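You operate a simulated robot arm through the tools that you are given. There is no shell and no other tool. Be economical: measure what you need, move in short steps, check, and stop when the job is done.

You run a simulated robot arm. Do the job below in one go: nothing can be reset, and whatever is moved stays where it is left.

JOB
Wind the belt winder back to its stop, then plug the edge module.
Fine: brake off to wind, on after; yellow rod stopper.
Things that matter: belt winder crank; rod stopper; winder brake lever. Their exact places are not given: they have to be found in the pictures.

The check looks at the end state, three seconds after you hand in, the way a careful person would. Anything else that was tipped, shoved, dropped, spilled or broken makes it a failure. A push-on lid holds only when it is set on centred and level and pressed home; a screw cap is set on level and turned clockwise until tight.

ROBOT AND FRAMES
A 6-joint arm with a four-finger gripper on a trunk, on a base that drives. Base frame: it is fixed to the floor where the robot stands at the start and does not move with it; the origin is under the middle of the robot, x ahead of it, y to its left, z up; the surface under the hand at the start is at about z = 800. Readings come in mm, degrees, newtons and seconds.
Its first joint turns from -166.0 to 166.0 degrees. Places, roughly: belt winder crank [800, -200, 1000]; winder brake lever [800, -100, 900]. Payload 3.43 kg.
Tool frame: the origin (TCP) lies between the finger pads and is the grasp point; the fingertips stand 30 mm ahead of it; z points along the fingers, y is the line along which they close. The gripper opens to 120 mm. The gripper's body begins 85 mm behind the TCP.
Orientation is that of the tool frame in the base frame, as a unit quaternion [x, y, z, w]. With the fingers straight down and closing along the base's y, the tool's x points along the base's -x, its y along +y and its z along -z.

CONTROLS
- The arm moves only by the tool nudge_tool. Its argument "targets" is text: rows parted by semicolons, each of 6 numbers parted by spaces: the shift along the tool's x, y, z in mm, then the turn, a rotation vector about the tool's x, y, z in degrees. In form: tx ty tz wx wy wz; .... A call has 1 to 8 rows; each row shifts and turns the commanded pose from where the row before left it, along the tool's axes as they then stand. "gripper" is the finger opening in mm, from 0 to 120, set as the call begins (left out, the last holds). Rows are played at 5 a second. More than 50 mm and 8.6 degrees between two rows, or a gripper value outside its range, and nothing of the call is played. Where a pose cannot be reached the arm comes as near as it can. A force on the tool above 40 N (or 10 N above the force at the start of the call, whichever is more), or a blocked arm, ends the call early, and 0.2 s more pass. The fingers move at their own pace and stop on an object; they squeeze with about 36 N. The grip force told is the motor's: it shows also when the fingers shut on nothing. Time passes only in rows, and 0.2 s behind the last, so rows that do not move let the fingers close. The reply holds the time, the measured pose of the TCP, the force on the tool along the base axes, the opening and the grip force, in the units named above and with some noise, with the torque about the TCP (base axes, N m) and any sound that the robot's microphone picked up.
- Cameras (640 x 400 px; columns grow to the right, rows downward): "scene" is now at [-200.6, 186.4, 1245.7]; the picture's right is [-0.03, -1.00, 0.00], its down [-0.24, 0.01, -0.97] and it looks along [0.97, -0.03, -0.24] (base axes); focal length 253 px, centre (320, 200). "wrist" rides on the gripper at [71, -17, -121] in the tool frame; the picture's right is [0.23, 0.97, 0.00], its down [-0.81, 0.19, -0.55] and it looks along [-0.54, 0.13, 0.83] (tool axes); focal length 275 px, centre (320, 200).
- capture(camera): a new picture of that camera. No time passes.
- roll_base(legs): drives the robot by 1 to 6 legs, each [ahead, turn to the left] in mm and degrees, along the robot's own axes; the way and the turn of a leg run together, so that a leg with both is an arc; at most 1500 mm and 180 degrees a leg. The arm and the cameras ride along, it lands a little off, and it stops where it bumps. It gives what a move gives.
- aim_head(pan, tilt): turns the head with the scene camera to pan (to the left, within 143 degrees either way) and tilt (down, from -29 to 69), counted from straight ahead of the robot. It gives what a move gives.
- pixel_to_xyz(camera, pixels): for up to 12 pixels [column, row] of the newest picture of that camera ("zoom" is the newest enlarged one), the place [x, y, z] in the base frame of the surface seen there, good to about 3 mm. No time passes.
- close_up(camera, box): a new picture of the part [left, top, right, bottom] of that camera's present view, enlarged. No time passes.
- finish_job(): hands the job in; it is judged then, once.

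Go step by step. Measure first, check grasps and placings, and put right what went wrong. The budget is 80 turns and 68 pictures, counting those below and the enlarged ones. Unless the task says otherwise, let go and move clear before handing in, and close with one line.

The tools are called after "Request:" as a command line: name --argument value ..., lists and objects as JSON in quotes. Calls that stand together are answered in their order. nudge_tool: Moves the arm, as the interface text tells. Its arguments: {"type":"object","properties":{"targets":{"type":"string"},"gripper":{"type":"number"}},"required":["targets"]} The other tools are called the same way: roll_base (legs) drives the base; aim_head (pan, tilt) turns the head that bears the scene camera; capture (camera) takes a picture; pixel_to_xyz (camera, pixels) gives the place of the surface under pixels of a picture; close_up (camera, box) takes an enlarged picture of a part of a camera's view; finish_job () hands the job in.

At the start:

```text
t: 0.0
ee_pos: [729.5, -8.5, 1165.6]
tcp_rot: [0.0, 1.0, 0.0, 0.001]
force: [-0.4, -0.3, 0.3]
torque: [0.02, -0.02, -0.02]
finger_gap: 119.9
grasp_force: 0.1
robot x, y, heading: [2.0, 0.3, -0.3]
head pan, tilt: [-1.9, 13.1]
```

scene: 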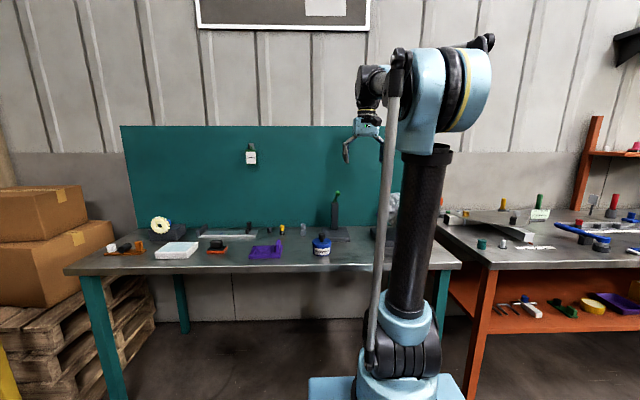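
wrist: 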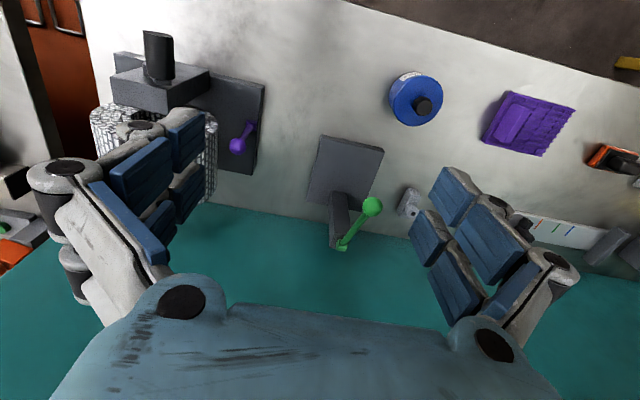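

The wrist picture shows a grey device with a purple knob near (240,145) and a stand with a green lever near (370,205). I'll enlarge both regions and measure them.

Request:
close_up --camera "wrist" --box '[80, 10, 420, 260]'

Request:
close_up --camera "scene" --box '[90, 180, 350, 270]'

Request:
pixel_to_xyz --camera "wrist" --pixels '[[240, 145], [158, 45], [158, 80], [345, 155], [372, 205], [342, 205], [340, 243], [415, 105], [525, 120], [620, 155], [408, 200], [230, 130]]'

```text
1.60 times, centred on (250, 135) of wrist
```

zoom: 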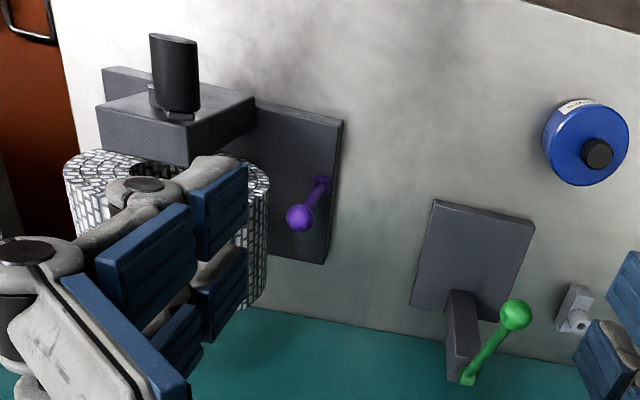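

```text
2.46 times, centred on (220, 225) of scene
```

zoom: 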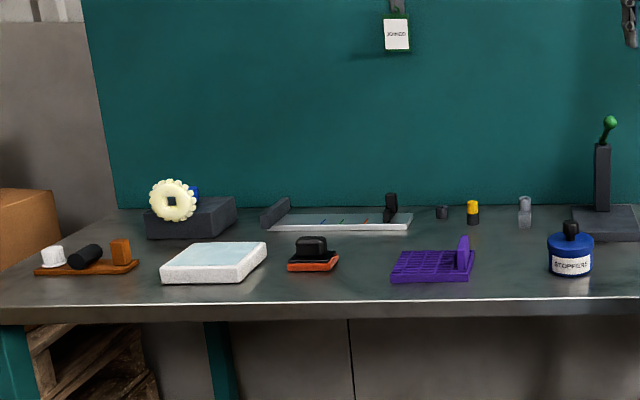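

```text
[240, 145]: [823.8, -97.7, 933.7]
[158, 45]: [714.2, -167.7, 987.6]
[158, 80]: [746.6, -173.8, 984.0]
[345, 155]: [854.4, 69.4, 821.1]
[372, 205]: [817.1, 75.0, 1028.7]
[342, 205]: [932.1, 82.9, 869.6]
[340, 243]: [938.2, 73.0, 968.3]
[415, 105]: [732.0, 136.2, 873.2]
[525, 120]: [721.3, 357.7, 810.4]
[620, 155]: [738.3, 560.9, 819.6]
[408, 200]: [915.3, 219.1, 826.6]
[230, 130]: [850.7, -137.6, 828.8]
```

The winder (drum, black crank handle about [714,-168,988], purple lever) lies to the right, and several stopper-like things sit on the bench. I'll look in more detail at the bench pieces and the right bench.

Request:
close_up --camera "scene" --box '[100, 205, 220, 270]'

Request:
close_up --camera "scene" --box '[220, 180, 350, 265]'

Request:
close_up --camera "scene" --box '[430, 130, 640, 330]'

Request:
close_up --camera "wrist" --box '[380, 50, 640, 260]'

Request:
pixel_to_xyz --camera "scene" --pixels '[[270, 228], [282, 227], [303, 229], [278, 241], [217, 243], [320, 238], [179, 247], [160, 225], [126, 247], [251, 153], [137, 246], [111, 247]]'

```text
5.33 times, centred on (160, 238) of scene
```

zoom: 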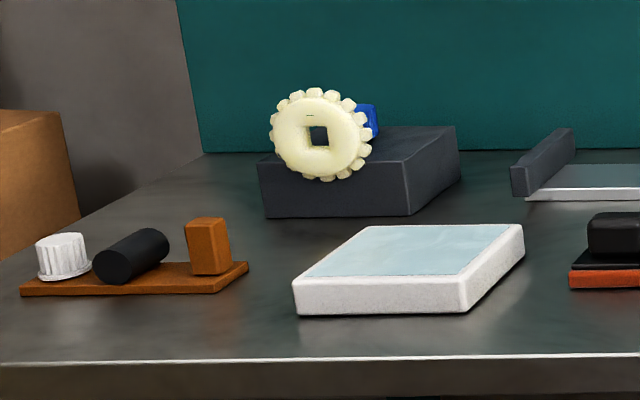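

```text
4.71 times, centred on (285, 222) of scene
```

zoom: 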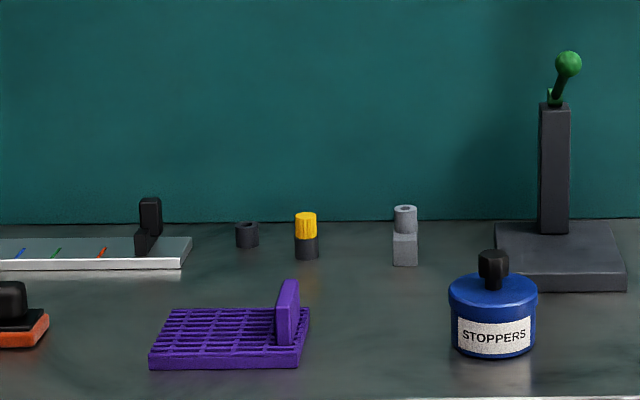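

```text
2.00 times, centred on (535, 230) of scene
```

zoom: 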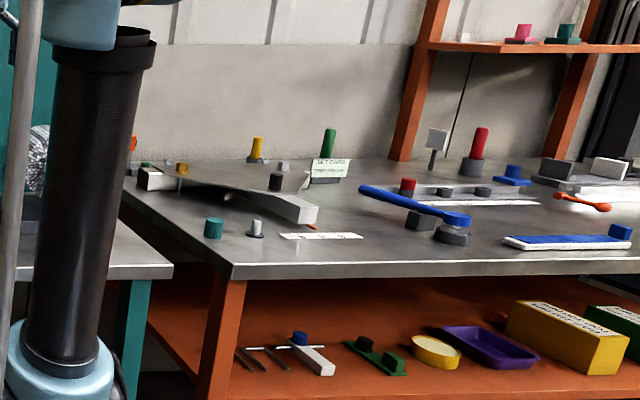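

```text
1.90 times, centred on (510, 155) of wrist
```

zoom: 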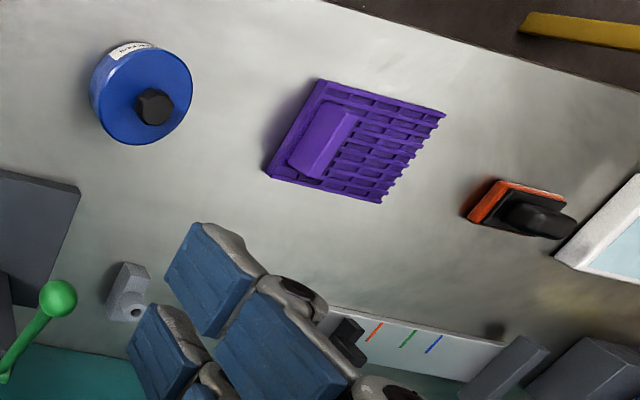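

```text
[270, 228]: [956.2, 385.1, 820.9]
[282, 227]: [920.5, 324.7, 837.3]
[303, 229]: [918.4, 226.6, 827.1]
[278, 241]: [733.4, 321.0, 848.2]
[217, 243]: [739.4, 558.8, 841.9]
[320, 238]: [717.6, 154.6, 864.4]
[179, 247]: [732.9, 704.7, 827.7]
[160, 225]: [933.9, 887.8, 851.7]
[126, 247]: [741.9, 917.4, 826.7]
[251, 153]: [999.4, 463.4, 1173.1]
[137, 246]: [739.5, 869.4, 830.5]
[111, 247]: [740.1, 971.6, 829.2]
```

The purple base, jar "STOPPERS", yellow/black piece at (282,227), grey bored block at (303,229) and dark ring at (270,228) are candidates; tags need reading. I'll enlarge tags, cards and the stopper group.

Request:
close_up --camera "scene" --box '[235, 135, 267, 170]'

Request:
close_up --camera "scene" --box '[515, 190, 575, 235]'

Request:
close_up --camera "scene" --box '[260, 215, 312, 245]'

Request:
aim_head --pan -30 --tilt 10

Request:
capture --camera "scene"

```text
11.43 times, centred on (251, 152) of scene
```

zoom: 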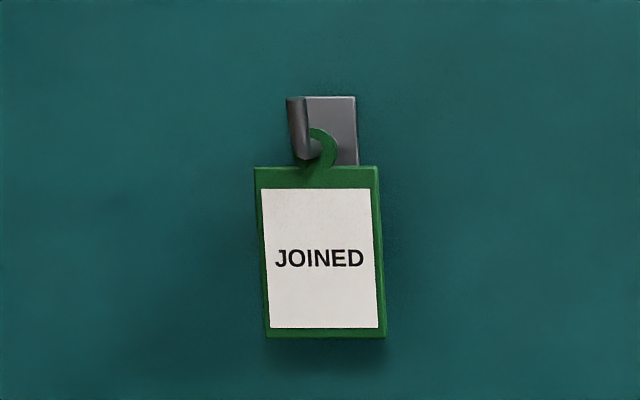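

```text
8.89 times, centred on (545, 212) of scene
```

zoom: 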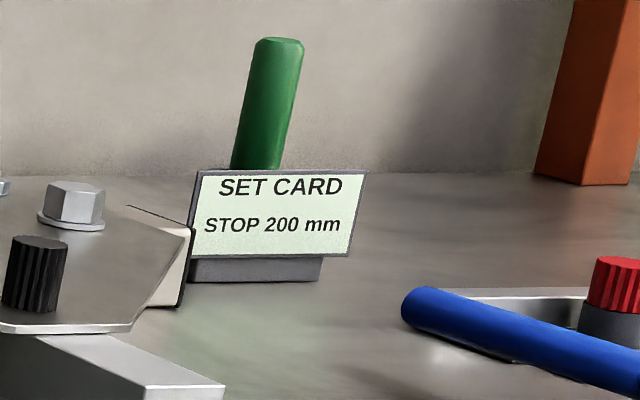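

```text
12.31 times, centred on (286, 230) of scene
```

zoom: 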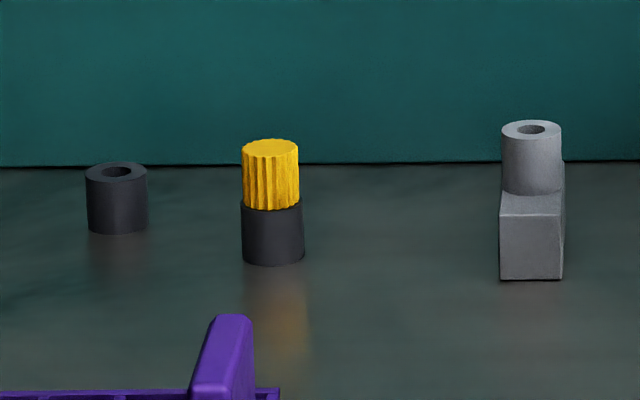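

```text
t: 0.9
ee_pos: [714.0, -7.3, 1174.7]
tcp_rot: [0.001, 1.0, 0.0, 0.005]
force: [0.6, -0.9, -0.3]
torque: [-0.02, 0.02, -0.03]
finger_gap: 120.2
grasp_force: 0.0
robot x, y, heading: [1.7, 4.9, 0.2]
head pan, tilt: [-30.0, 10.0]
```

```text
56 pictures are left
```

scene: 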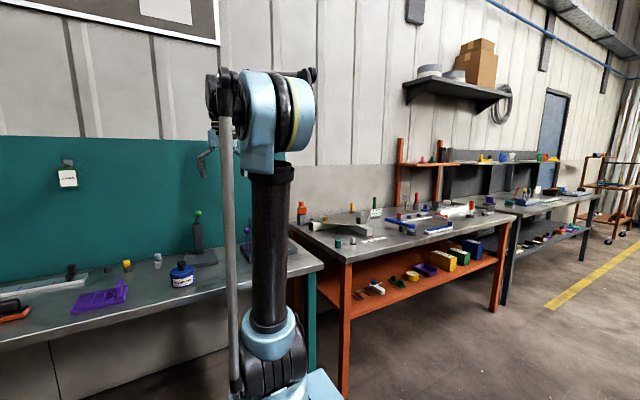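

The yellow-handled plug stands in a dark holder, an empty holder is beside it, and the grey bored block near (303,229) may be the module. I'll move the hand toward the winder for an unobstructed wrist view.

Request:
nudge_tool --targets "30 -40 0 0 0 0;30 -40 0 0 0 0;30 -40 0 0 0 0;30 -20 0 0 0 0;0 0 0 0 0 0"

Request:
capture --camera "wrist"

```text
t: 2.1
ee_pos: [595.4, -147.6, 1172.9]
tcp_rot: [0.0, 1.0, 0.001, 0.006]
force: [0.2, -0.4, -0.3]
torque: [0.04, -0.01, 0.01]
finger_gap: 120.0
grasp_force: 0.1
robot x, y, heading: [1.0, -1.7, -0.2]
head pan, tilt: [-30.0, 10.0]
```

```text
55 pictures are left
```

wrist: 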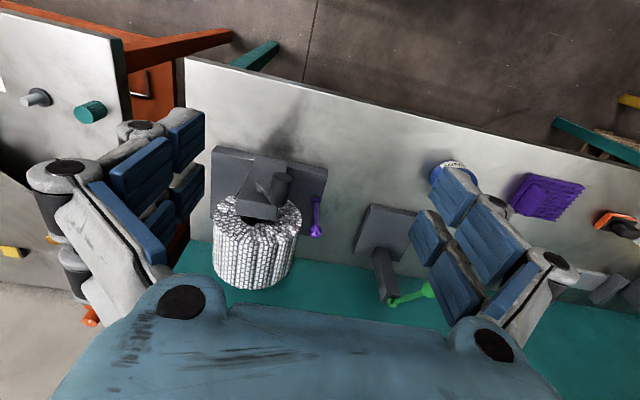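

The winder is now fully visible around (260,215). I'll enlarge it and measure.

Request:
close_up --camera "wrist" --box '[200, 130, 340, 300]'

Request:
pixel_to_xyz --camera "wrist" --pixels '[[280, 176], [280, 190], [258, 208], [245, 165], [220, 160], [316, 232], [316, 205], [250, 240], [285, 215], [265, 187], [220, 215], [320, 180]]'

```text
2.35 times, centred on (270, 215) of wrist
```

zoom: 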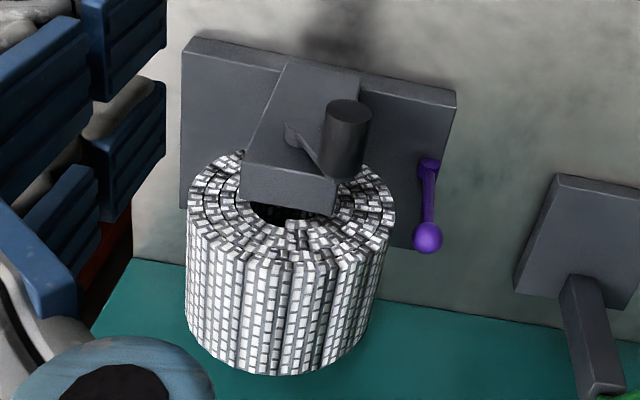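

```text
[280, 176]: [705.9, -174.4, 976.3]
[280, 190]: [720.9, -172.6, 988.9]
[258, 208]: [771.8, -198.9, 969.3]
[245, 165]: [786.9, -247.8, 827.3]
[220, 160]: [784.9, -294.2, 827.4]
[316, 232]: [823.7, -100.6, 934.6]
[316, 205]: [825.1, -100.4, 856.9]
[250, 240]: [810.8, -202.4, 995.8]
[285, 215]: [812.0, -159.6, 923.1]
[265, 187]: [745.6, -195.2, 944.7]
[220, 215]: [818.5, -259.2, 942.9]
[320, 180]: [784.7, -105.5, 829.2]
```

The winder's drum axis runs along x with a post and crank facing the robot; the column blocks the scene camera. I'll turn the base right about 25° so the scene camera sees the winder from the front.

Request:
roll_base --legs '[[0, -25]]'

Request:
aim_head --pan -3 --tilt 18

Request:
capture --camera "scene"

```text
t: 3.9
ee_pos: [478.1, -384.8, 1171.2]
tcp_rot: [0.215, 0.977, -0.001, 0.006]
force: [0.5, 0.7, -0.2]
torque: [-0.02, 0.03, -0.03]
finger_gap: 120.0
grasp_force: 0.1
robot x, y, heading: [0.2, 6.8, -24.8]
head pan, tilt: [-30.0, 10.0]
```

```text
t: 4.8
ee_pos: [466.9, -379.5, 1179.2]
tcp_rot: [0.214, 0.977, -0.004, 0.012]
force: [0.3, 0.3, -0.3]
torque: [-0.03, 0.0, 0.02]
finger_gap: 119.9
grasp_force: 0.0
robot x, y, heading: [2.3, 4.0, -24.8]
head pan, tilt: [-3.0, 18.0]
```

```text
53 pictures are left
```

scene: 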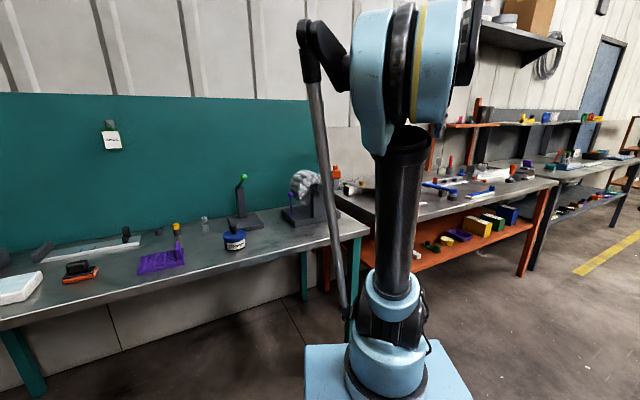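

The winder is now visible around (303,200) left of the column. I'll enlarge it.

Request:
close_up --camera "scene" --box '[265, 155, 345, 235]'

Request:
close_up --camera "scene" --box '[120, 165, 280, 265]'

Request:
pixel_to_xyz --camera "scene" --pixels '[[317, 203], [309, 195], [291, 221], [300, 180], [310, 215], [238, 226], [205, 223], [176, 227], [158, 232], [240, 180]]'

```text
5.00 times, centred on (305, 195) of scene
```

zoom: 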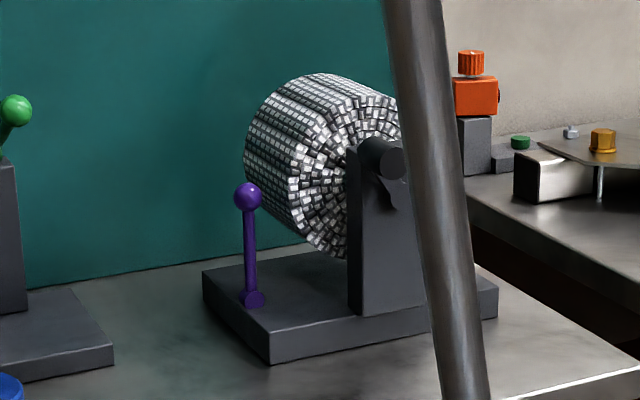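

```text
4.00 times, centred on (200, 215) of scene
```

zoom: 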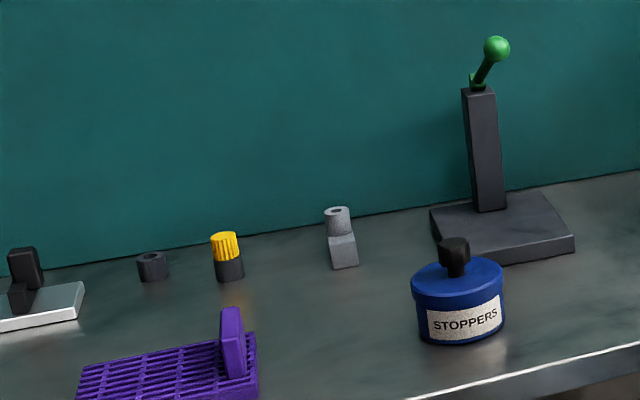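

```text
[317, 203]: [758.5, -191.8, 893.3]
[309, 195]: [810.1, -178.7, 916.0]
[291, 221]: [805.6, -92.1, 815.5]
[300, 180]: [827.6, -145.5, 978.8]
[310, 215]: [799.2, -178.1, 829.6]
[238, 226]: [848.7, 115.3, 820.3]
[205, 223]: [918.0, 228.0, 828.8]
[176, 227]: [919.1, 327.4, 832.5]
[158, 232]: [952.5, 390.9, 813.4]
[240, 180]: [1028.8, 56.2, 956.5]
```

The lever pivot is at the base near [815,-98,835] with its knob at z≈935, and the handle faces the robot. I'll spin the tool so the wrist camera sits above, ready for a horizontal approach.

Request:
nudge_tool --targets "0 0 0 0 0 8.16;0 0 0 0 0 8.16;0 0 0 0 0 8.16;0 0 0 0 0 8.16;0 0 0 0 0 8.16;0 0 0 0 0 8.16;0 0 0 0 0 8.16;0 0 0 0 0 8.16"

Request:
nudge_tool --targets "0 0 0 0 0 8.16;0 0 0 0 0 8.16;0 0 0 0 0 8.16;0 0 0 0 0 8.16;0 0 0 0 0 8.16;0 0 0 0 0 8.16;0 0 0 0 0 8.16;0 0 0 0 0 8.16"

Request:
nudge_tool --targets "0 0 0 0 0 8.16;0 0 0 0 0 8.16;0 0 0 0 0 8.16;0 0 0 0 0 0"

```text
t: 6.7
ee_pos: [466.5, -378.1, 1178.9]
tcp_rot: [0.708, 0.706, 0.004, 0.012]
force: [-0.5, -0.1, -0.3]
torque: [0.01, -0.04, -0.02]
finger_gap: 120.1
grasp_force: 0.0
robot x, y, heading: [-1.3, 1.3, -24.7]
head pan, tilt: [-3.0, 18.0]
```

```text
t: 8.4
ee_pos: [466.1, -378.3, 1179.1]
tcp_rot: [0.977, 0.211, 0.01, 0.009]
force: [-0.1, 0.2, 0.5]
torque: [0.0, 0.02, -0.01]
finger_gap: 119.8
grasp_force: 0.0
robot x, y, heading: [-0.5, 0.7, -24.5]
head pan, tilt: [-3.0, 18.0]
```

```text
t: 9.4
ee_pos: [465.6, -377.5, 1177.3]
tcp_rot: [1.0, 0.001, 0.01, 0.005]
force: [-0.7, 0.2, 0.2]
torque: [-0.02, 0.0, -0.01]
finger_gap: 120.1
grasp_force: 0.0
robot x, y, heading: [3.0, 5.6, -24.8]
head pan, tilt: [-3.0, 18.0]
```

Spin done: tool x now points along +x. Next I move in front of the winder and tilt the tool to horizontal.

Request:
nudge_tool --targets "28 -33 0 0 0 0;28 -33 0 0 0 0;28 -33 0 0 0 0;28 -33 0 0 0 0;28 -33 0 0 0 0;28 -33 0 0 0 0;0 0 0 0 8.2 0;0 0 0 0 8.2 0"

Request:
nudge_tool --targets "0 0 0 0 8.2 0;0 0 0 0 8.2 0;0 0 0 0 8.2 0;0 0 0 0 8.2 0;0 0 0 0 0 0"

Request:
capture --camera "wrist"

```text
t: 11.2
ee_pos: [632.1, -181.4, 1179.5]
tcp_rot: [0.988, 0.002, 0.154, 0.005]
force: [0.6, 1.3, -0.3]
torque: [0.03, 0.05, -0.01]
finger_gap: 120.2
grasp_force: 0.0
robot x, y, heading: [2.4, 3.2, -25.0]
head pan, tilt: [-3.0, 18.0]
```

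```text
t: 12.4
ee_pos: [632.1, -180.7, 1179.6]
tcp_rot: [0.905, 0.003, 0.426, 0.005]
force: [0.6, 0.2, -0.2]
torque: [0.02, -0.05, 0.0]
finger_gap: 120.3
grasp_force: 0.1
robot x, y, heading: [1.2, 0.8, -25.0]
head pan, tilt: [-3.0, 18.0]
```

```text
50 pictures are left
```

wrist: 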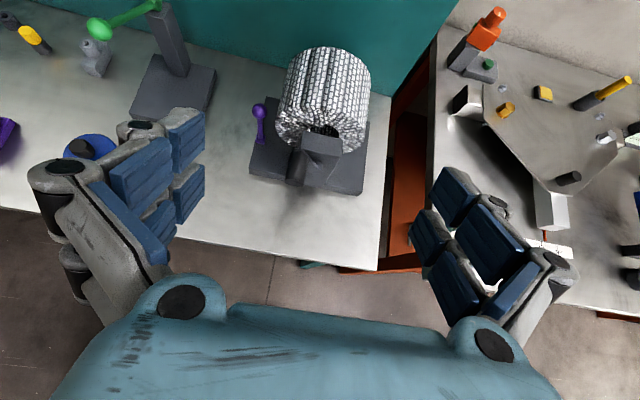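

The view is good with the camera above. I'll finish the tilt to horizontal and lower a bit to see the crank face-on.

Request:
nudge_tool --targets "0 0 0 0 8.1 0;0 0 0 0 8.1 0;0 0 0 0 8.1 0;0 0 0 0 8.1 0;0 0 0 0 7.8 0;-30 0 -30 0 0 0;-30 0 -30 0 0 0;0 0 0 0 0 0"

Request:
capture --camera "wrist"

```text
t: 14.2
ee_pos: [583.8, -192.7, 1118.1]
tcp_rot: [0.703, 0.006, 0.711, 0.002]
force: [-0.3, 0.6, 0.0]
torque: [-0.01, -0.01, 0.0]
finger_gap: 120.3
grasp_force: 0.0
out of reach, approached as far as the arm can: row 7
robot x, y, heading: [0.6, 2.8, -25.0]
head pan, tilt: [-3.0, 18.0]
```

```text
49 pictures are left
```

wrist: 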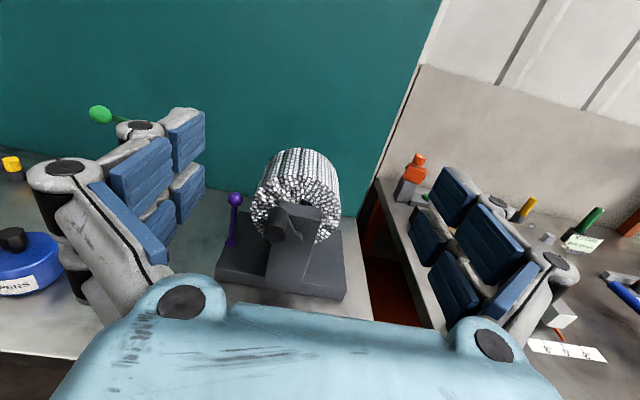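

Request:
close_up --camera "wrist" --box '[200, 140, 370, 310]'

Request:
pixel_to_xyz --camera "wrist" --pixels '[[272, 234], [279, 222], [290, 225], [275, 209], [313, 209], [288, 255], [320, 180], [330, 215], [235, 198], [234, 220], [262, 220], [296, 240]]'

```text
2.35 times, centred on (285, 225) of wrist
```

zoom: 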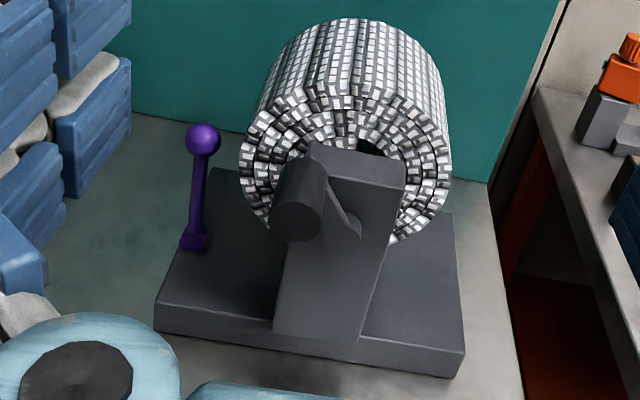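

```text
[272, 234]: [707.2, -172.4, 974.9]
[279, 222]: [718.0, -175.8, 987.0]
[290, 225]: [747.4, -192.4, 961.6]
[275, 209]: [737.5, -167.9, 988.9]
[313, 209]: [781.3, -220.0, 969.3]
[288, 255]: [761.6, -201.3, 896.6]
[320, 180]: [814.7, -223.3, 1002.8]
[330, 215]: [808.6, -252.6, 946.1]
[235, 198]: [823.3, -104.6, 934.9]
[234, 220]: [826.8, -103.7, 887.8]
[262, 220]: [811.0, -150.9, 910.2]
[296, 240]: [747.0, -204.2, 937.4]
```

The crank hub looks near [747,-206,937] with the handle axis at about y −173, z 974. I'll look closely at the lever's foot and the crank for pivot direction and stop marks.

Request:
close_up --camera "wrist" --box '[215, 180, 255, 255]'

Request:
close_up --camera "wrist" --box '[250, 140, 350, 260]'

Request:
close_up --camera "scene" --box '[285, 185, 310, 225]'

Request:
close_up --camera "scene" --box '[230, 165, 260, 230]'

```text
5.33 times, centred on (235, 218) of wrist
```

zoom: 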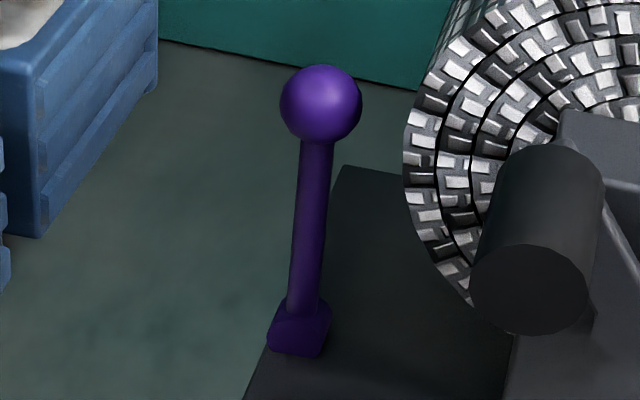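

```text
3.33 times, centred on (300, 200) of wrist
```

zoom: 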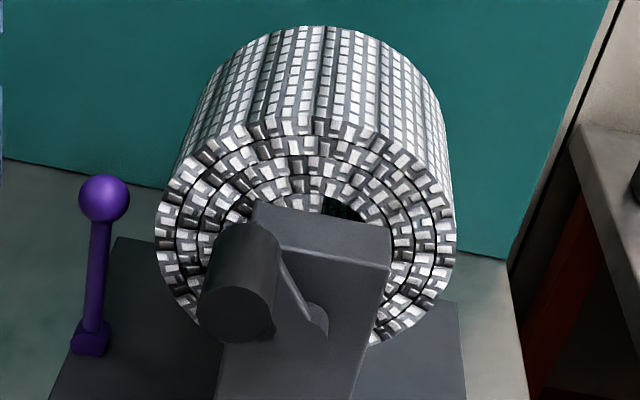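

```text
10.00 times, centred on (298, 205) of scene
```

zoom: 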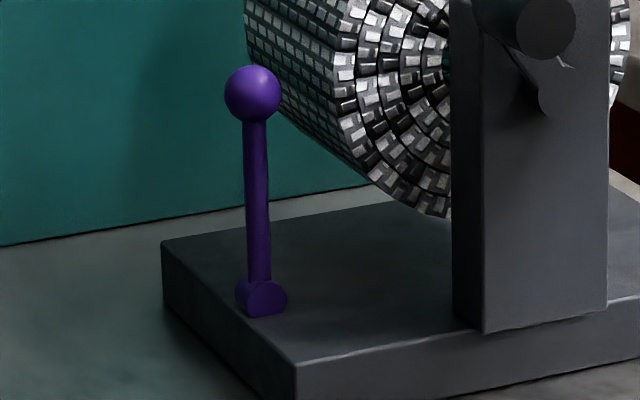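

```text
6.15 times, centred on (245, 198) of scene
```

zoom: 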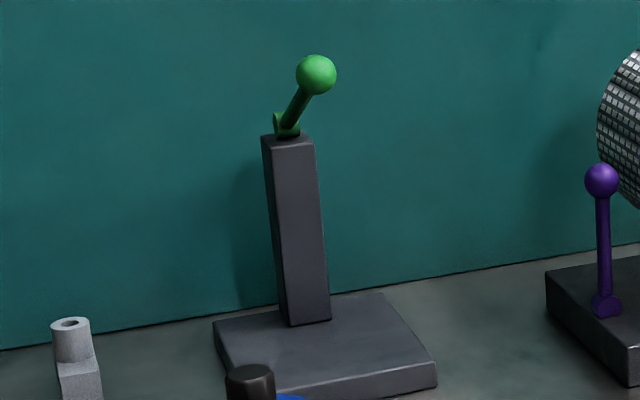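

The lever foot is a barrel with its axis along x, so the lever swings in y; the drum blocks −y, so it should swing toward +y. I'll return to tool-down with the fingers closing along x, to take the knob from above.

Request:
nudge_tool --targets "0 0 0 0 -8.2 0;0 0 0 0 -8.2 0;0 0 0 0 -8.2 0;0 0 0 0 -8.2 0;0 0 0 0 -8.2 0;0 0 0 0 -8.2 0;0 0 0 0 -8.2 0;0 0 0 0 -8.2 0"

Request:
nudge_tool --targets "0 0 0 0 -8.2 0;0 0 0 0 -8.2 0;0 0 0 0 -8.2 0;0 0 0 0 0 -8.2;0 0 0 0 0 -8.2;0 0 0 0 0 -8.2;0 0 0 0 0 -8.2;0 0 0 0 0 -8.2"

Request:
nudge_tool --targets "0 0 0 0 0 -8.2;0 0 0 0 0 -8.2;0 0 0 0 0 -8.2;0 0 0 0 0 -8.2;0 0 0 0 0 -8.2;0 0 0 0 0 -8.2;0 0 0 0 0 0"

```text
t: 16.1
ee_pos: [584.4, -190.5, 1118.7]
tcp_rot: [0.976, 0.002, 0.216, 0.006]
force: [-0.2, 0.3, -0.7]
torque: [-0.01, -0.03, 0.02]
finger_gap: 120.0
grasp_force: 0.1
robot x, y, heading: [0.4, 3.2, -24.8]
head pan, tilt: [-3.0, 18.0]
```

```text
t: 17.9
ee_pos: [584.9, -190.0, 1119.7]
tcp_rot: [0.935, 0.353, 0.001, 0.006]
force: [0.0, 1.2, -0.7]
torque: [-0.01, 0.0, -0.02]
finger_gap: 120.3
grasp_force: 0.0
robot x, y, heading: [4.9, 3.2, -25.0]
head pan, tilt: [-3.0, 18.0]
```

```text
t: 19.4
ee_pos: [586.1, -189.2, 1119.1]
tcp_rot: [0.704, 0.71, -0.001, 0.006]
force: [-0.6, 0.1, 0.6]
torque: [0.03, 0.0, -0.01]
finger_gap: 120.1
grasp_force: 0.0
robot x, y, heading: [-1.6, 2.4, -24.9]
head pan, tilt: [-3.0, 18.0]
```

Tool is down, closing along x. I'll move over the knob and look.

Request:
nudge_tool --targets "14.3 39.5 0 0 0 0;14.3 39.5 0 0 0 0;14.3 39.5 0 0 0 0;14.3 39.5 0 0 0 0;14.3 39.5 0 0 0 0;14.3 39.5 0 0 0 0;0 0 34 0 0 0;0 0 0 0 0 0" --gripper 60

Request:
capture --camera "wrist"

Request:
capture --camera "scene"

```text
t: 21.2
ee_pos: [821.9, -101.9, 1086.0]
tcp_rot: [0.705, 0.709, -0.001, 0.006]
force: [0.3, -0.8, -0.5]
torque: [0.03, -0.03, -0.01]
finger_gap: 59.9
grasp_force: 0.0
robot x, y, heading: [0.2, 5.4, -24.7]
head pan, tilt: [-3.0, 18.0]
```

```text
43 pictures are left
```

wrist: 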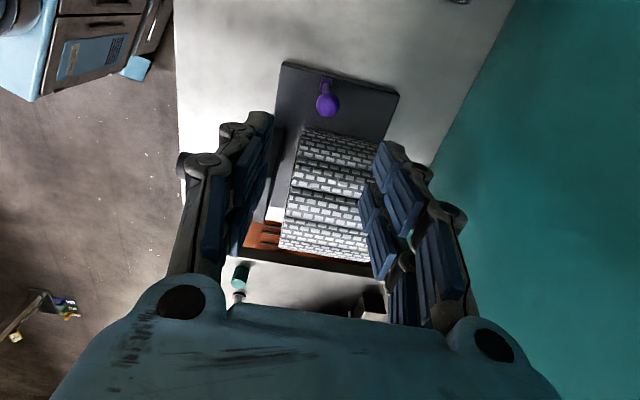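

```text
42 pictures are left
```

scene: 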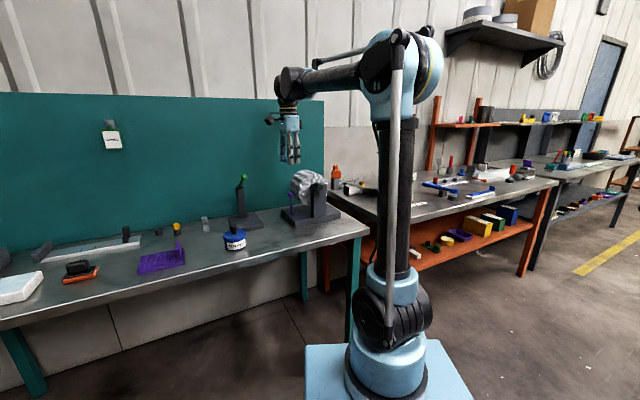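

The scene camera now sees the whole winder around (312,195). I'll enlarge and measure crank, knob and hub.

Request:
close_up --camera "scene" --box '[275, 160, 345, 230]'

Request:
pixel_to_xyz --camera "wrist" --pixels '[[326, 104], [322, 101], [332, 104], [326, 83], [330, 150], [320, 140], [330, 225]]'

```text
5.71 times, centred on (310, 195) of scene
```

zoom: 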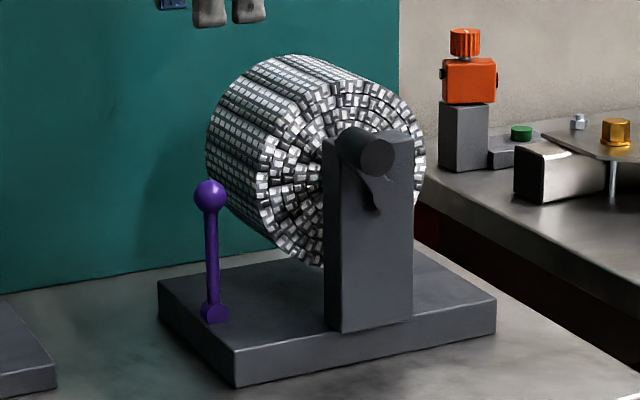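

```text
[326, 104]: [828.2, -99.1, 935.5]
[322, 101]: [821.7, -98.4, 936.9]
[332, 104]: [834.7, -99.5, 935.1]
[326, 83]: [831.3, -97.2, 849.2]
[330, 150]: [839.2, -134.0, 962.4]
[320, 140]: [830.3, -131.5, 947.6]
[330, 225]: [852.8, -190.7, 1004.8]
```

Knob centre is about (828,−101,932) and the drum's edge is y≈−131, so the 19 mm wide fingers fit. I'll descend over the knob and close.

Request:
nudge_tool --targets "1 6 30 0 0 0;0 0 40 0 0 0;0 0 40 0 0 0;0 0 40 0 0 0;0 0 0 0 0 0"

Request:
nudge_tool --targets "0 0 0 0 0 0;0 0 0 0 0 0" --gripper 10

Request:
close_up --camera "scene" --box '[265, 150, 345, 230]'

```text
t: 22.4
ee_pos: [828.6, -103.1, 934.5]
tcp_rot: [0.705, 0.709, -0.001, 0.005]
force: [-0.5, -0.1, -0.7]
torque: [-0.03, -0.02, -0.02]
finger_gap: 60.3
grasp_force: 0.0
robot x, y, heading: [1.4, 5.6, -25.1]
head pan, tilt: [-3.0, 18.0]
```

```text
t: 23.1
ee_pos: [829.1, -104.0, 933.7]
tcp_rot: [0.706, 0.709, -0.001, 0.007]
force: [27.9, 1.7, 5.9]
torque: [0.12, -0.3, -0.12]
finger_gap: 20.1
grasp_force: 45.0
robot x, y, heading: [3.2, -1.3, -24.7]
head pan, tilt: [-3.0, 18.0]
```

```text
5.00 times, centred on (305, 190) of scene
```

zoom: 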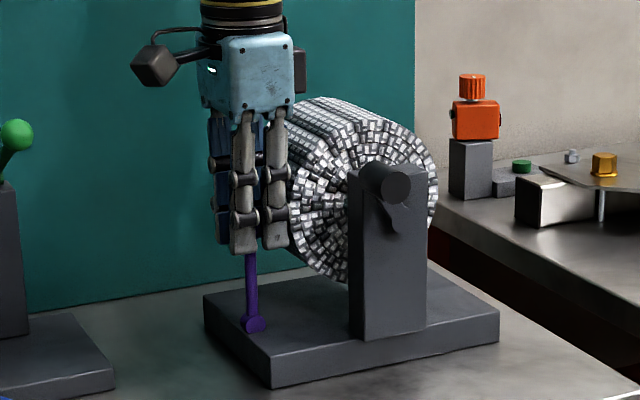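

Knob is held (gap 20.1) with a 28 N sideways load, meaning the knob is slightly toward +x. I'll relieve that and try a small swing toward +y.

Request:
nudge_tool --targets "0 2 0 0 0 0;4 0 0 0 0 0;4 0 0 0 0 0;4 0 0 0 0 0;0 0 0 0 0 0"

```text
t: 24.2
ee_pos: [829.8, -92.0, 934.8]
tcp_rot: [0.705, 0.709, -0.002, 0.005]
force: [-11.4, -13.8, -21.9]
torque: [-1.14, 0.04, -0.06]
finger_gap: 19.4
grasp_force: 45.1
robot x, y, heading: [-1.4, 8.0, -24.8]
head pan, tilt: [-3.0, 18.0]
```

It moves with a moderate resistance. I'll continue along the arc.

Request:
nudge_tool --targets "4 0 2 0 0 0;7 0 1.5 0 0 0;7 0 2 0 0 0;7 0 2.5 0 0 0;0 0 0 0 0 0"

```text
t: 25.4
ee_pos: [829.1, -67.8, 927.3]
tcp_rot: [0.705, 0.709, 0.0, 0.006]
force: [-11.1, -11.7, -0.3]
torque: [-1.08, -0.01, -0.05]
finger_gap: 20.8
grasp_force: 45.3
robot x, y, heading: [-0.6, -2.1, -24.9]
head pan, tilt: [-3.0, 18.0]
```

Lever is at ~18° and moving smoothly. Continue.

Request:
nudge_tool --targets "7 0 2.8 0 0 0;7 0 3.5 0 0 0;7 0 4.2 0 0 0;6 0 4.5 0 0 0;0 0 0 0 0 0"

Request:
close_up --camera "scene" --box '[265, 150, 345, 230]'

```text
t: 26.6
ee_pos: [829.2, -40.9, 913.0]
tcp_rot: [0.705, 0.709, -0.002, 0.005]
force: [-28.9, -21.4, -7.4]
torque: [-1.14, 0.12, -0.03]
finger_gap: 19.4
grasp_force: 44.9
robot x, y, heading: [4.4, 1.3, -24.5]
head pan, tilt: [-3.0, 18.0]
```

```text
5.00 times, centred on (305, 190) of scene
```

zoom: 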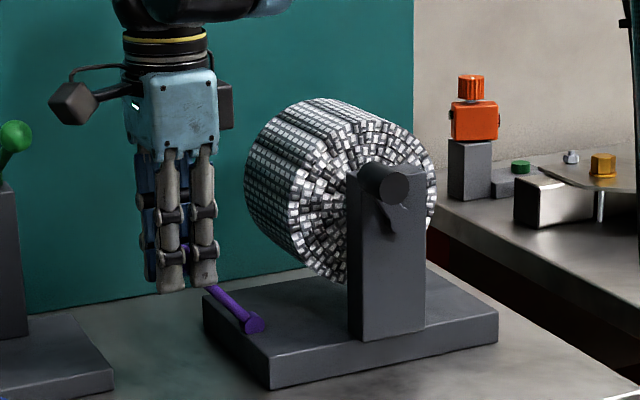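

Lever now about 40°, force 21 N in y. I'll continue to feel for its end.

Request:
nudge_tool --targets "5 0 5 0 0 0;5 0 5.5 0 0 0;5 0 6 0 0 0;0 0 0 0 0 0"

```text
t: 27.6
ee_pos: [830.5, -25.7, 895.4]
tcp_rot: [0.705, 0.709, -0.001, 0.005]
force: [-33.5, -32.2, 2.3]
torque: [-1.38, 0.2, -0.07]
finger_gap: 19.6
grasp_force: 44.8
robot x, y, heading: [1.0, 3.9, -25.0]
head pan, tilt: [-3.0, 18.0]
```

Forces rise to ~32 N around 45–48°, perhaps the lever's end stop. I'll release and look.

Request:
nudge_tool --targets "0 0 0 0 0 0;0 0 0 0 0 0;0 0 0 0 0 0" --gripper 60

Request:
nudge_tool --targets "0 0 -40 0 0 0;0 0 -40 0 0 0;0 0 -40 0 0 0;0 0 -40 0 0 0;0 0 0 0 0 0"

Request:
close_up --camera "scene" --box '[265, 150, 345, 230]'

Request:
pixel_to_xyz --camera "zoom" --pixels '[[158, 252], [160, 245], [210, 290], [250, 322], [390, 190], [368, 185], [385, 225], [376, 245], [410, 230]]'

```text
t: 28.4
ee_pos: [830.8, -24.9, 894.7]
tcp_rot: [0.705, 0.709, -0.001, 0.008]
force: [-1.2, -0.8, 0.7]
torque: [0.04, -0.21, 0.13]
finger_gap: 59.9
grasp_force: 0.0
robot x, y, heading: [4.6, 3.6, -24.9]
head pan, tilt: [-3.0, 18.0]
```

```text
t: 29.6
ee_pos: [830.2, -23.9, 1057.4]
tcp_rot: [0.705, 0.709, -0.001, 0.006]
force: [-0.1, -0.5, 0.6]
torque: [-0.02, 0.0, 0.0]
finger_gap: 60.0
grasp_force: 0.0
robot x, y, heading: [3.0, 4.0, -24.8]
head pan, tilt: [-3.0, 18.0]
```

```text
5.00 times, centred on (305, 190) of scene
```

zoom: 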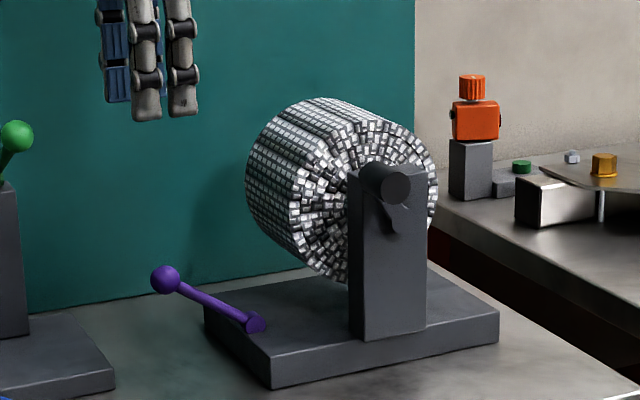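

```text
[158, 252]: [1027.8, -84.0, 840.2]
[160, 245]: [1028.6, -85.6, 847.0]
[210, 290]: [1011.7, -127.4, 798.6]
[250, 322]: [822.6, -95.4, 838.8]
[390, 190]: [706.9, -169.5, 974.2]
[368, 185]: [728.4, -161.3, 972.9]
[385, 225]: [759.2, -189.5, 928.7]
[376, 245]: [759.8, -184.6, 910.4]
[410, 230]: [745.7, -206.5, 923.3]
```

The lever stays tilted outward. I'll measure its knob at zoom (165,280).

Request:
pixel_to_xyz --camera "zoom" --pixels '[[165, 280], [168, 272], [400, 238], [405, 225], [410, 190], [372, 195]]'

Request:
capture --camera "wrist"

```text
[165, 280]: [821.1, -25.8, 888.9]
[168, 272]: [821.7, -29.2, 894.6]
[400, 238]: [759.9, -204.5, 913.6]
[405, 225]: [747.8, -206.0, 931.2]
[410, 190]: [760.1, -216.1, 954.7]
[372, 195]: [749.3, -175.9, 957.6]
```

```text
37 pictures are left
```

wrist: 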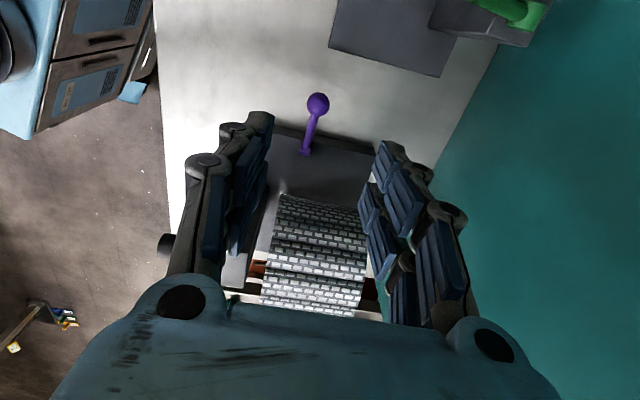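

Knob is at about (828,−26,886), roughly 56°. I'll press gently on it from above with closed fingers to find whether it is at its stop.

Request:
nudge_tool --targets "2 -1 0 0 0 0;0 0 40 0 0 0;0 0 40 0 0 0;0 0 40 0 0 0;0 0 8 0 0 0;0 0 4 0 0 0;0 0 4 0 0 0;0 0 4 0 0 0" --gripper 0

```text
t: 31.2
ee_pos: [820.8, -18.3, 932.1]
tcp_rot: [0.705, 0.71, 0.003, 0.012]
force: [3.1, -0.4, -2.3]
torque: [0.03, 0.26, 0.02]
finger_gap: 0.0
grasp_force: 33.7
robot x, y, heading: [2.1, 2.0, -24.6]
head pan, tilt: [-3.0, 18.0]
stopped in row 7: the force on the tool passed its limit at 47 N (the readings are from after the stop); the commanded pose is now the measured one
```

The lever resists firmly at about z 900, so it is at its stop: brake off. Now I go back up and return to the horizontal posture for the crank.

Request:
nudge_tool --targets "0 0 -45 0 0 0;0 0 -45 0 0 0;0 0 -45 0 0 0;0 -45 0 0 0 8.2;0 -45 0 0 0 8.2;0 0 0 0 0 8.2;0 0 0 0 0 8.2;0 0 0 0 0 8.2" --gripper 60

Request:
nudge_tool --targets "0 0 0 0 0 8.2;0 0 0 0 0 8.2;0 0 0 0 0 8.2;0 0 0 0 0 8.2;0 0 0 0 0 8.2;0 0 0 0 0 8.2;0 0 0 0 8.2 0;0 0 0 0 8.2 0"

Request:
nudge_tool --targets "0 0 0 0 8.2 0;0 0 0 0 8.2 0;0 0 0 0 8.2 0;0 0 0 0 8.2 0;0 0 0 0 8.2 0;0 0 0 0 8.2 0;0 0 0 0 8.2 0;0 0 0 0 8.2 0"

```text
t: 33.0
ee_pos: [726.8, -11.4, 1065.3]
tcp_rot: [0.909, 0.416, 0.006, 0.011]
force: [0.3, 0.6, -0.7]
torque: [0.01, 0.01, -0.01]
finger_gap: 60.2
grasp_force: 0.1
robot x, y, heading: [2.2, 3.7, -24.8]
head pan, tilt: [-3.0, 18.0]
```

```text
t: 34.8
ee_pos: [732.9, -121.1, 1065.2]
tcp_rot: [0.988, 0.037, 0.153, -0.003]
force: [1.6, -0.5, -0.2]
torque: [0.04, 0.03, -0.01]
finger_gap: 60.0
grasp_force: 0.0
out of reach, approached as far as the arm can: row 4, 5, 6, 7
robot x, y, heading: [2.6, 6.2, -24.5]
head pan, tilt: [-3.0, 18.0]
```

```text
t: 36.6
ee_pos: [731.4, -119.9, 1064.7]
tcp_rot: [0.747, 0.028, 0.664, -0.022]
force: [0.4, -0.8, 0.5]
torque: [-0.03, -0.03, -0.01]
finger_gap: 59.9
grasp_force: 0.0
robot x, y, heading: [0.5, 1.1, -24.5]
head pan, tilt: [-3.0, 18.0]
```

Near horizontal, with ~6.7° tilt and ~4° yaw remaining. I'll correct that and move to the front of the handle.

Request:
nudge_tool --targets "0 0 -40 0 6.7 0;0 0 -40 -4 0 0;0 25 -10 0 0 0;0 27 0 0 0 0;-45 0 0 0 0 0;-30 0 0 0 0 0;0 0 0 0 0 0"

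Request:
capture --camera "wrist"

```text
t: 38.2
ee_pos: [643.6, -179.3, 994.4]
tcp_rot: [0.708, 0.003, 0.706, -0.001]
force: [0.3, 0.5, 0.0]
torque: [0.02, 0.01, 0.0]
finger_gap: 59.8
grasp_force: 0.0
robot x, y, heading: [1.7, 5.3, -24.9]
head pan, tilt: [-3.0, 18.0]
```

```text
36 pictures are left
```

wrist: 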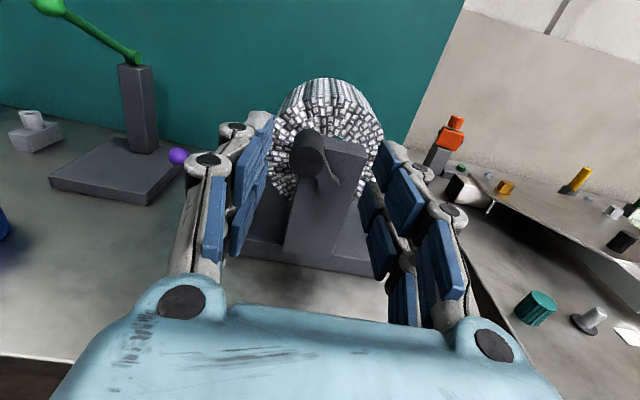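

Request:
close_up --camera "wrist" --box '[265, 70, 395, 240]'

Request:
pixel_to_xyz --camera "wrist" --pixels '[[310, 164], [310, 150], [295, 165], [325, 160], [333, 180], [316, 138], [303, 136], [345, 140], [310, 176], [330, 174]]'

```text
2.35 times, centred on (330, 155) of wrist
```

zoom: 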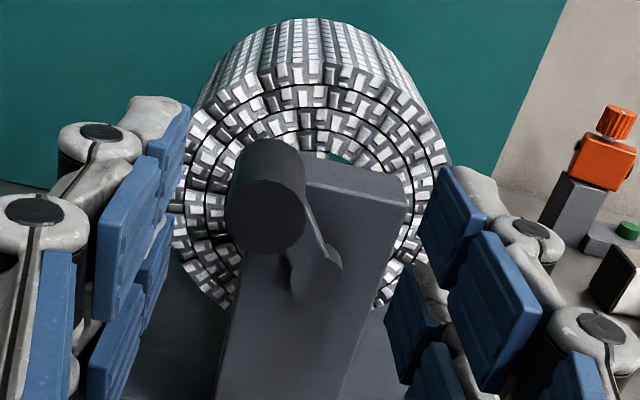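

```text
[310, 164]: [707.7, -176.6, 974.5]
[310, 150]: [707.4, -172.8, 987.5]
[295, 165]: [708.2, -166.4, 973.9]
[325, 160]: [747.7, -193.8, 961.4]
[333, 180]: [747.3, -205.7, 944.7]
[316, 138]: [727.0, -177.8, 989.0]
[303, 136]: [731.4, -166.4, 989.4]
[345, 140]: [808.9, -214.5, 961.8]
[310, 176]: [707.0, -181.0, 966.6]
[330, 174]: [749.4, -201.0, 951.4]
```

The handle end is centred at about (708,−174,975), diameter ~32, hub near y −203, z 940. I'll advance around it and close.

Request:
nudge_tool --targets "-19.4 -5.8 0 0 0 0;0 0 30 0 0 0;0 0 34 0 0 0;0 0 0 0 0 0"

Request:
nudge_tool --targets "0 0 0 0 0 0;0 0 0 0 0 0" --gripper 20

Request:
pixel_to_xyz --camera "zoom" --pixels '[[310, 72], [188, 200], [440, 175], [220, 300], [380, 300], [240, 110]]'

```text
t: 39.2
ee_pos: [706.7, -172.4, 974.0]
tcp_rot: [0.709, 0.004, 0.705, 0.0]
force: [0.2, 0.1, 0.3]
torque: [0.0, 0.0, -0.02]
finger_gap: 60.1
grasp_force: 0.0
robot x, y, heading: [-0.4, 0.6, -24.7]
head pan, tilt: [-3.0, 18.0]
```

```text
t: 39.8
ee_pos: [707.2, -173.3, 975.0]
tcp_rot: [0.708, 0.002, 0.706, 0.0]
force: [1.4, 0.0, -1.8]
torque: [0.01, 0.03, -0.05]
finger_gap: 23.5
grasp_force: 45.3
robot x, y, heading: [-0.4, 3.9, -24.7]
head pan, tilt: [-3.0, 18.0]
```

```text
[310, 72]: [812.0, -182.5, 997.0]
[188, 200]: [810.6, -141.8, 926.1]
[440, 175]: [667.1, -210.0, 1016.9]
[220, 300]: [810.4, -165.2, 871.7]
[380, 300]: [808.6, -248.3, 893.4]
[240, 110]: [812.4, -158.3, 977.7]
```

Handle held (gap 23.5, nearly zero side force). Hub estimate (y −201, z 933), radius ~50. I'll try a small clockwise (seen from the robot) step and read the force.

Request:
nudge_tool --targets "1.7 2.5 0 0 0 0;1.6 2.5 0 0 0 0;0 0 0 0 0 0"

```text
t: 40.6
ee_pos: [707.7, -179.0, 978.1]
tcp_rot: [0.708, 0.003, 0.706, 0.0]
force: [12.1, -0.7, -0.3]
torque: [-0.01, 0.14, -0.02]
finger_gap: 23.7
grasp_force: 45.0
robot x, y, heading: [6.1, -1.4, -24.8]
head pan, tilt: [-3.0, 18.0]
```

It turns freely clockwise. I'll test the other way past the start to see whether a stop sits right there.

Request:
nudge_tool --targets "-1.6 -2.5 0 0 0 0;-1.7 -2.5 0 0 0 0;-2.5 -3.3 0 0 0 0;-3 -3 0 0 0 0;-3.2 -2.8 0 0 0 0;0 0 0 0 0 0"

```text
t: 42.0
ee_pos: [707.4, -163.1, 965.0]
tcp_rot: [0.709, 0.003, 0.705, 0.0]
force: [11.1, 0.0, 1.6]
torque: [0.02, 0.02, 0.04]
finger_gap: 23.3
grasp_force: 45.2
robot x, y, heading: [-2.1, 2.3, -24.9]
head pan, tilt: [-3.0, 18.0]
```

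It moves freely both ways. I'll check by picture that the crank really follows.

Request:
close_up --camera "wrist" --box '[240, 60, 400, 260]'

Request:
close_up --camera "scene" --box '[265, 150, 345, 230]'

```text
2.00 times, centred on (320, 160) of wrist
```

zoom: 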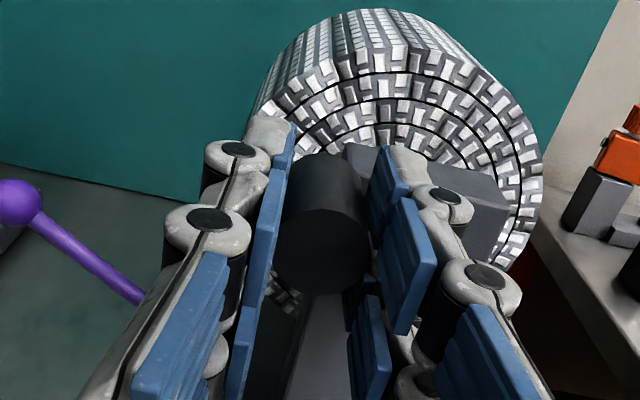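

```text
5.00 times, centred on (305, 190) of scene
```

zoom: 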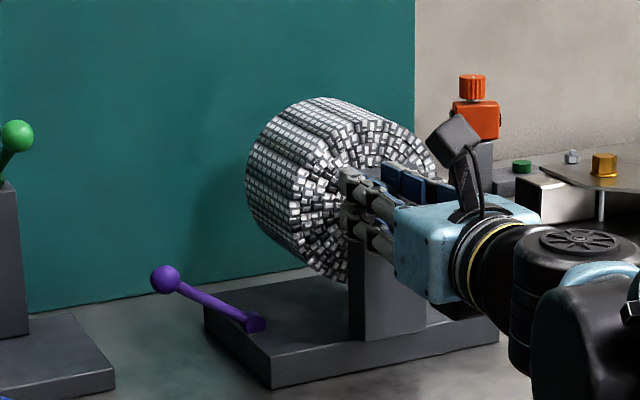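

The crank follows. I'll look at the wrap of the belt on the face to judge which direction winds it on.

Request:
close_up --camera "wrist" --box '[285, 60, 395, 150]'

Request:
close_up --camera "scene" --box '[290, 165, 330, 210]'

```text
4.44 times, centred on (340, 105) of wrist
```

zoom: 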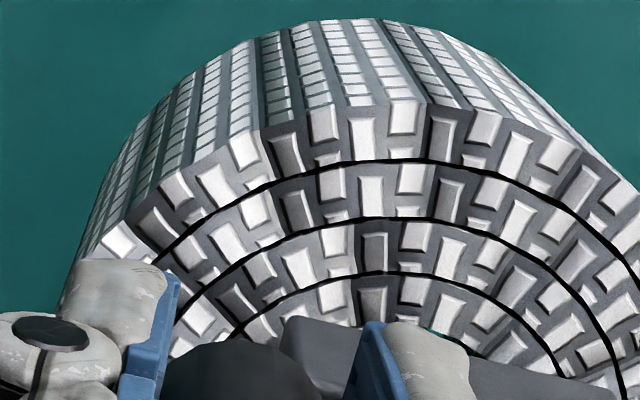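

```text
8.89 times, centred on (310, 188) of scene
```

zoom: 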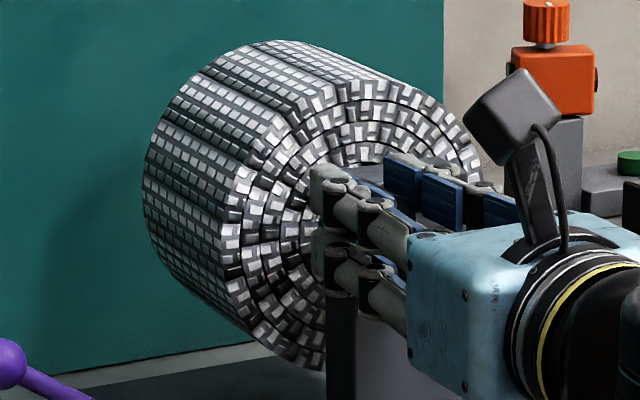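

The wraps look concentric, no hint; I'll wind clockwise in arc steps, watching forces and sounds.

Request:
nudge_tool --targets "8.9 9.7 0 0 0 0;6.1 11.7 0 0 0 0;2.8 12.9 0 0 0 0;-0.6 13.2 0 0 0 0;0 0 0 0 0 0"

```text
t: 43.2
ee_pos: [707.0, -212.2, 983.4]
tcp_rot: [0.709, 0.003, 0.705, 0.001]
force: [-0.4, 1.3, -10.4]
torque: [0.0, 0.48, 0.04]
finger_gap: 23.1
grasp_force: 45.0
robot x, y, heading: [1.4, 3.1, -24.7]
head pan, tilt: [-3.0, 18.0]
```

Only −10 N radial (radius slightly smaller than assumed). Continuing.

Request:
nudge_tool --targets "-5.4 12 0 0 0 0;-7.1 11.2 0 0 0 0;-9.7 8.9 0 0 0 0;-11.7 6.1 0 0 0 0;0 0 0 0 0 0"

```text
t: 44.4
ee_pos: [707.1, -249.6, 950.2]
tcp_rot: [0.709, 0.003, 0.706, 0.0]
force: [-9.0, -18.0, 4.0]
torque: [-0.01, 0.18, -0.54]
finger_gap: 22.9
grasp_force: 45.1
robot x, y, heading: [-0.2, 1.3, -25.0]
head pan, tilt: [-3.0, 18.0]
```

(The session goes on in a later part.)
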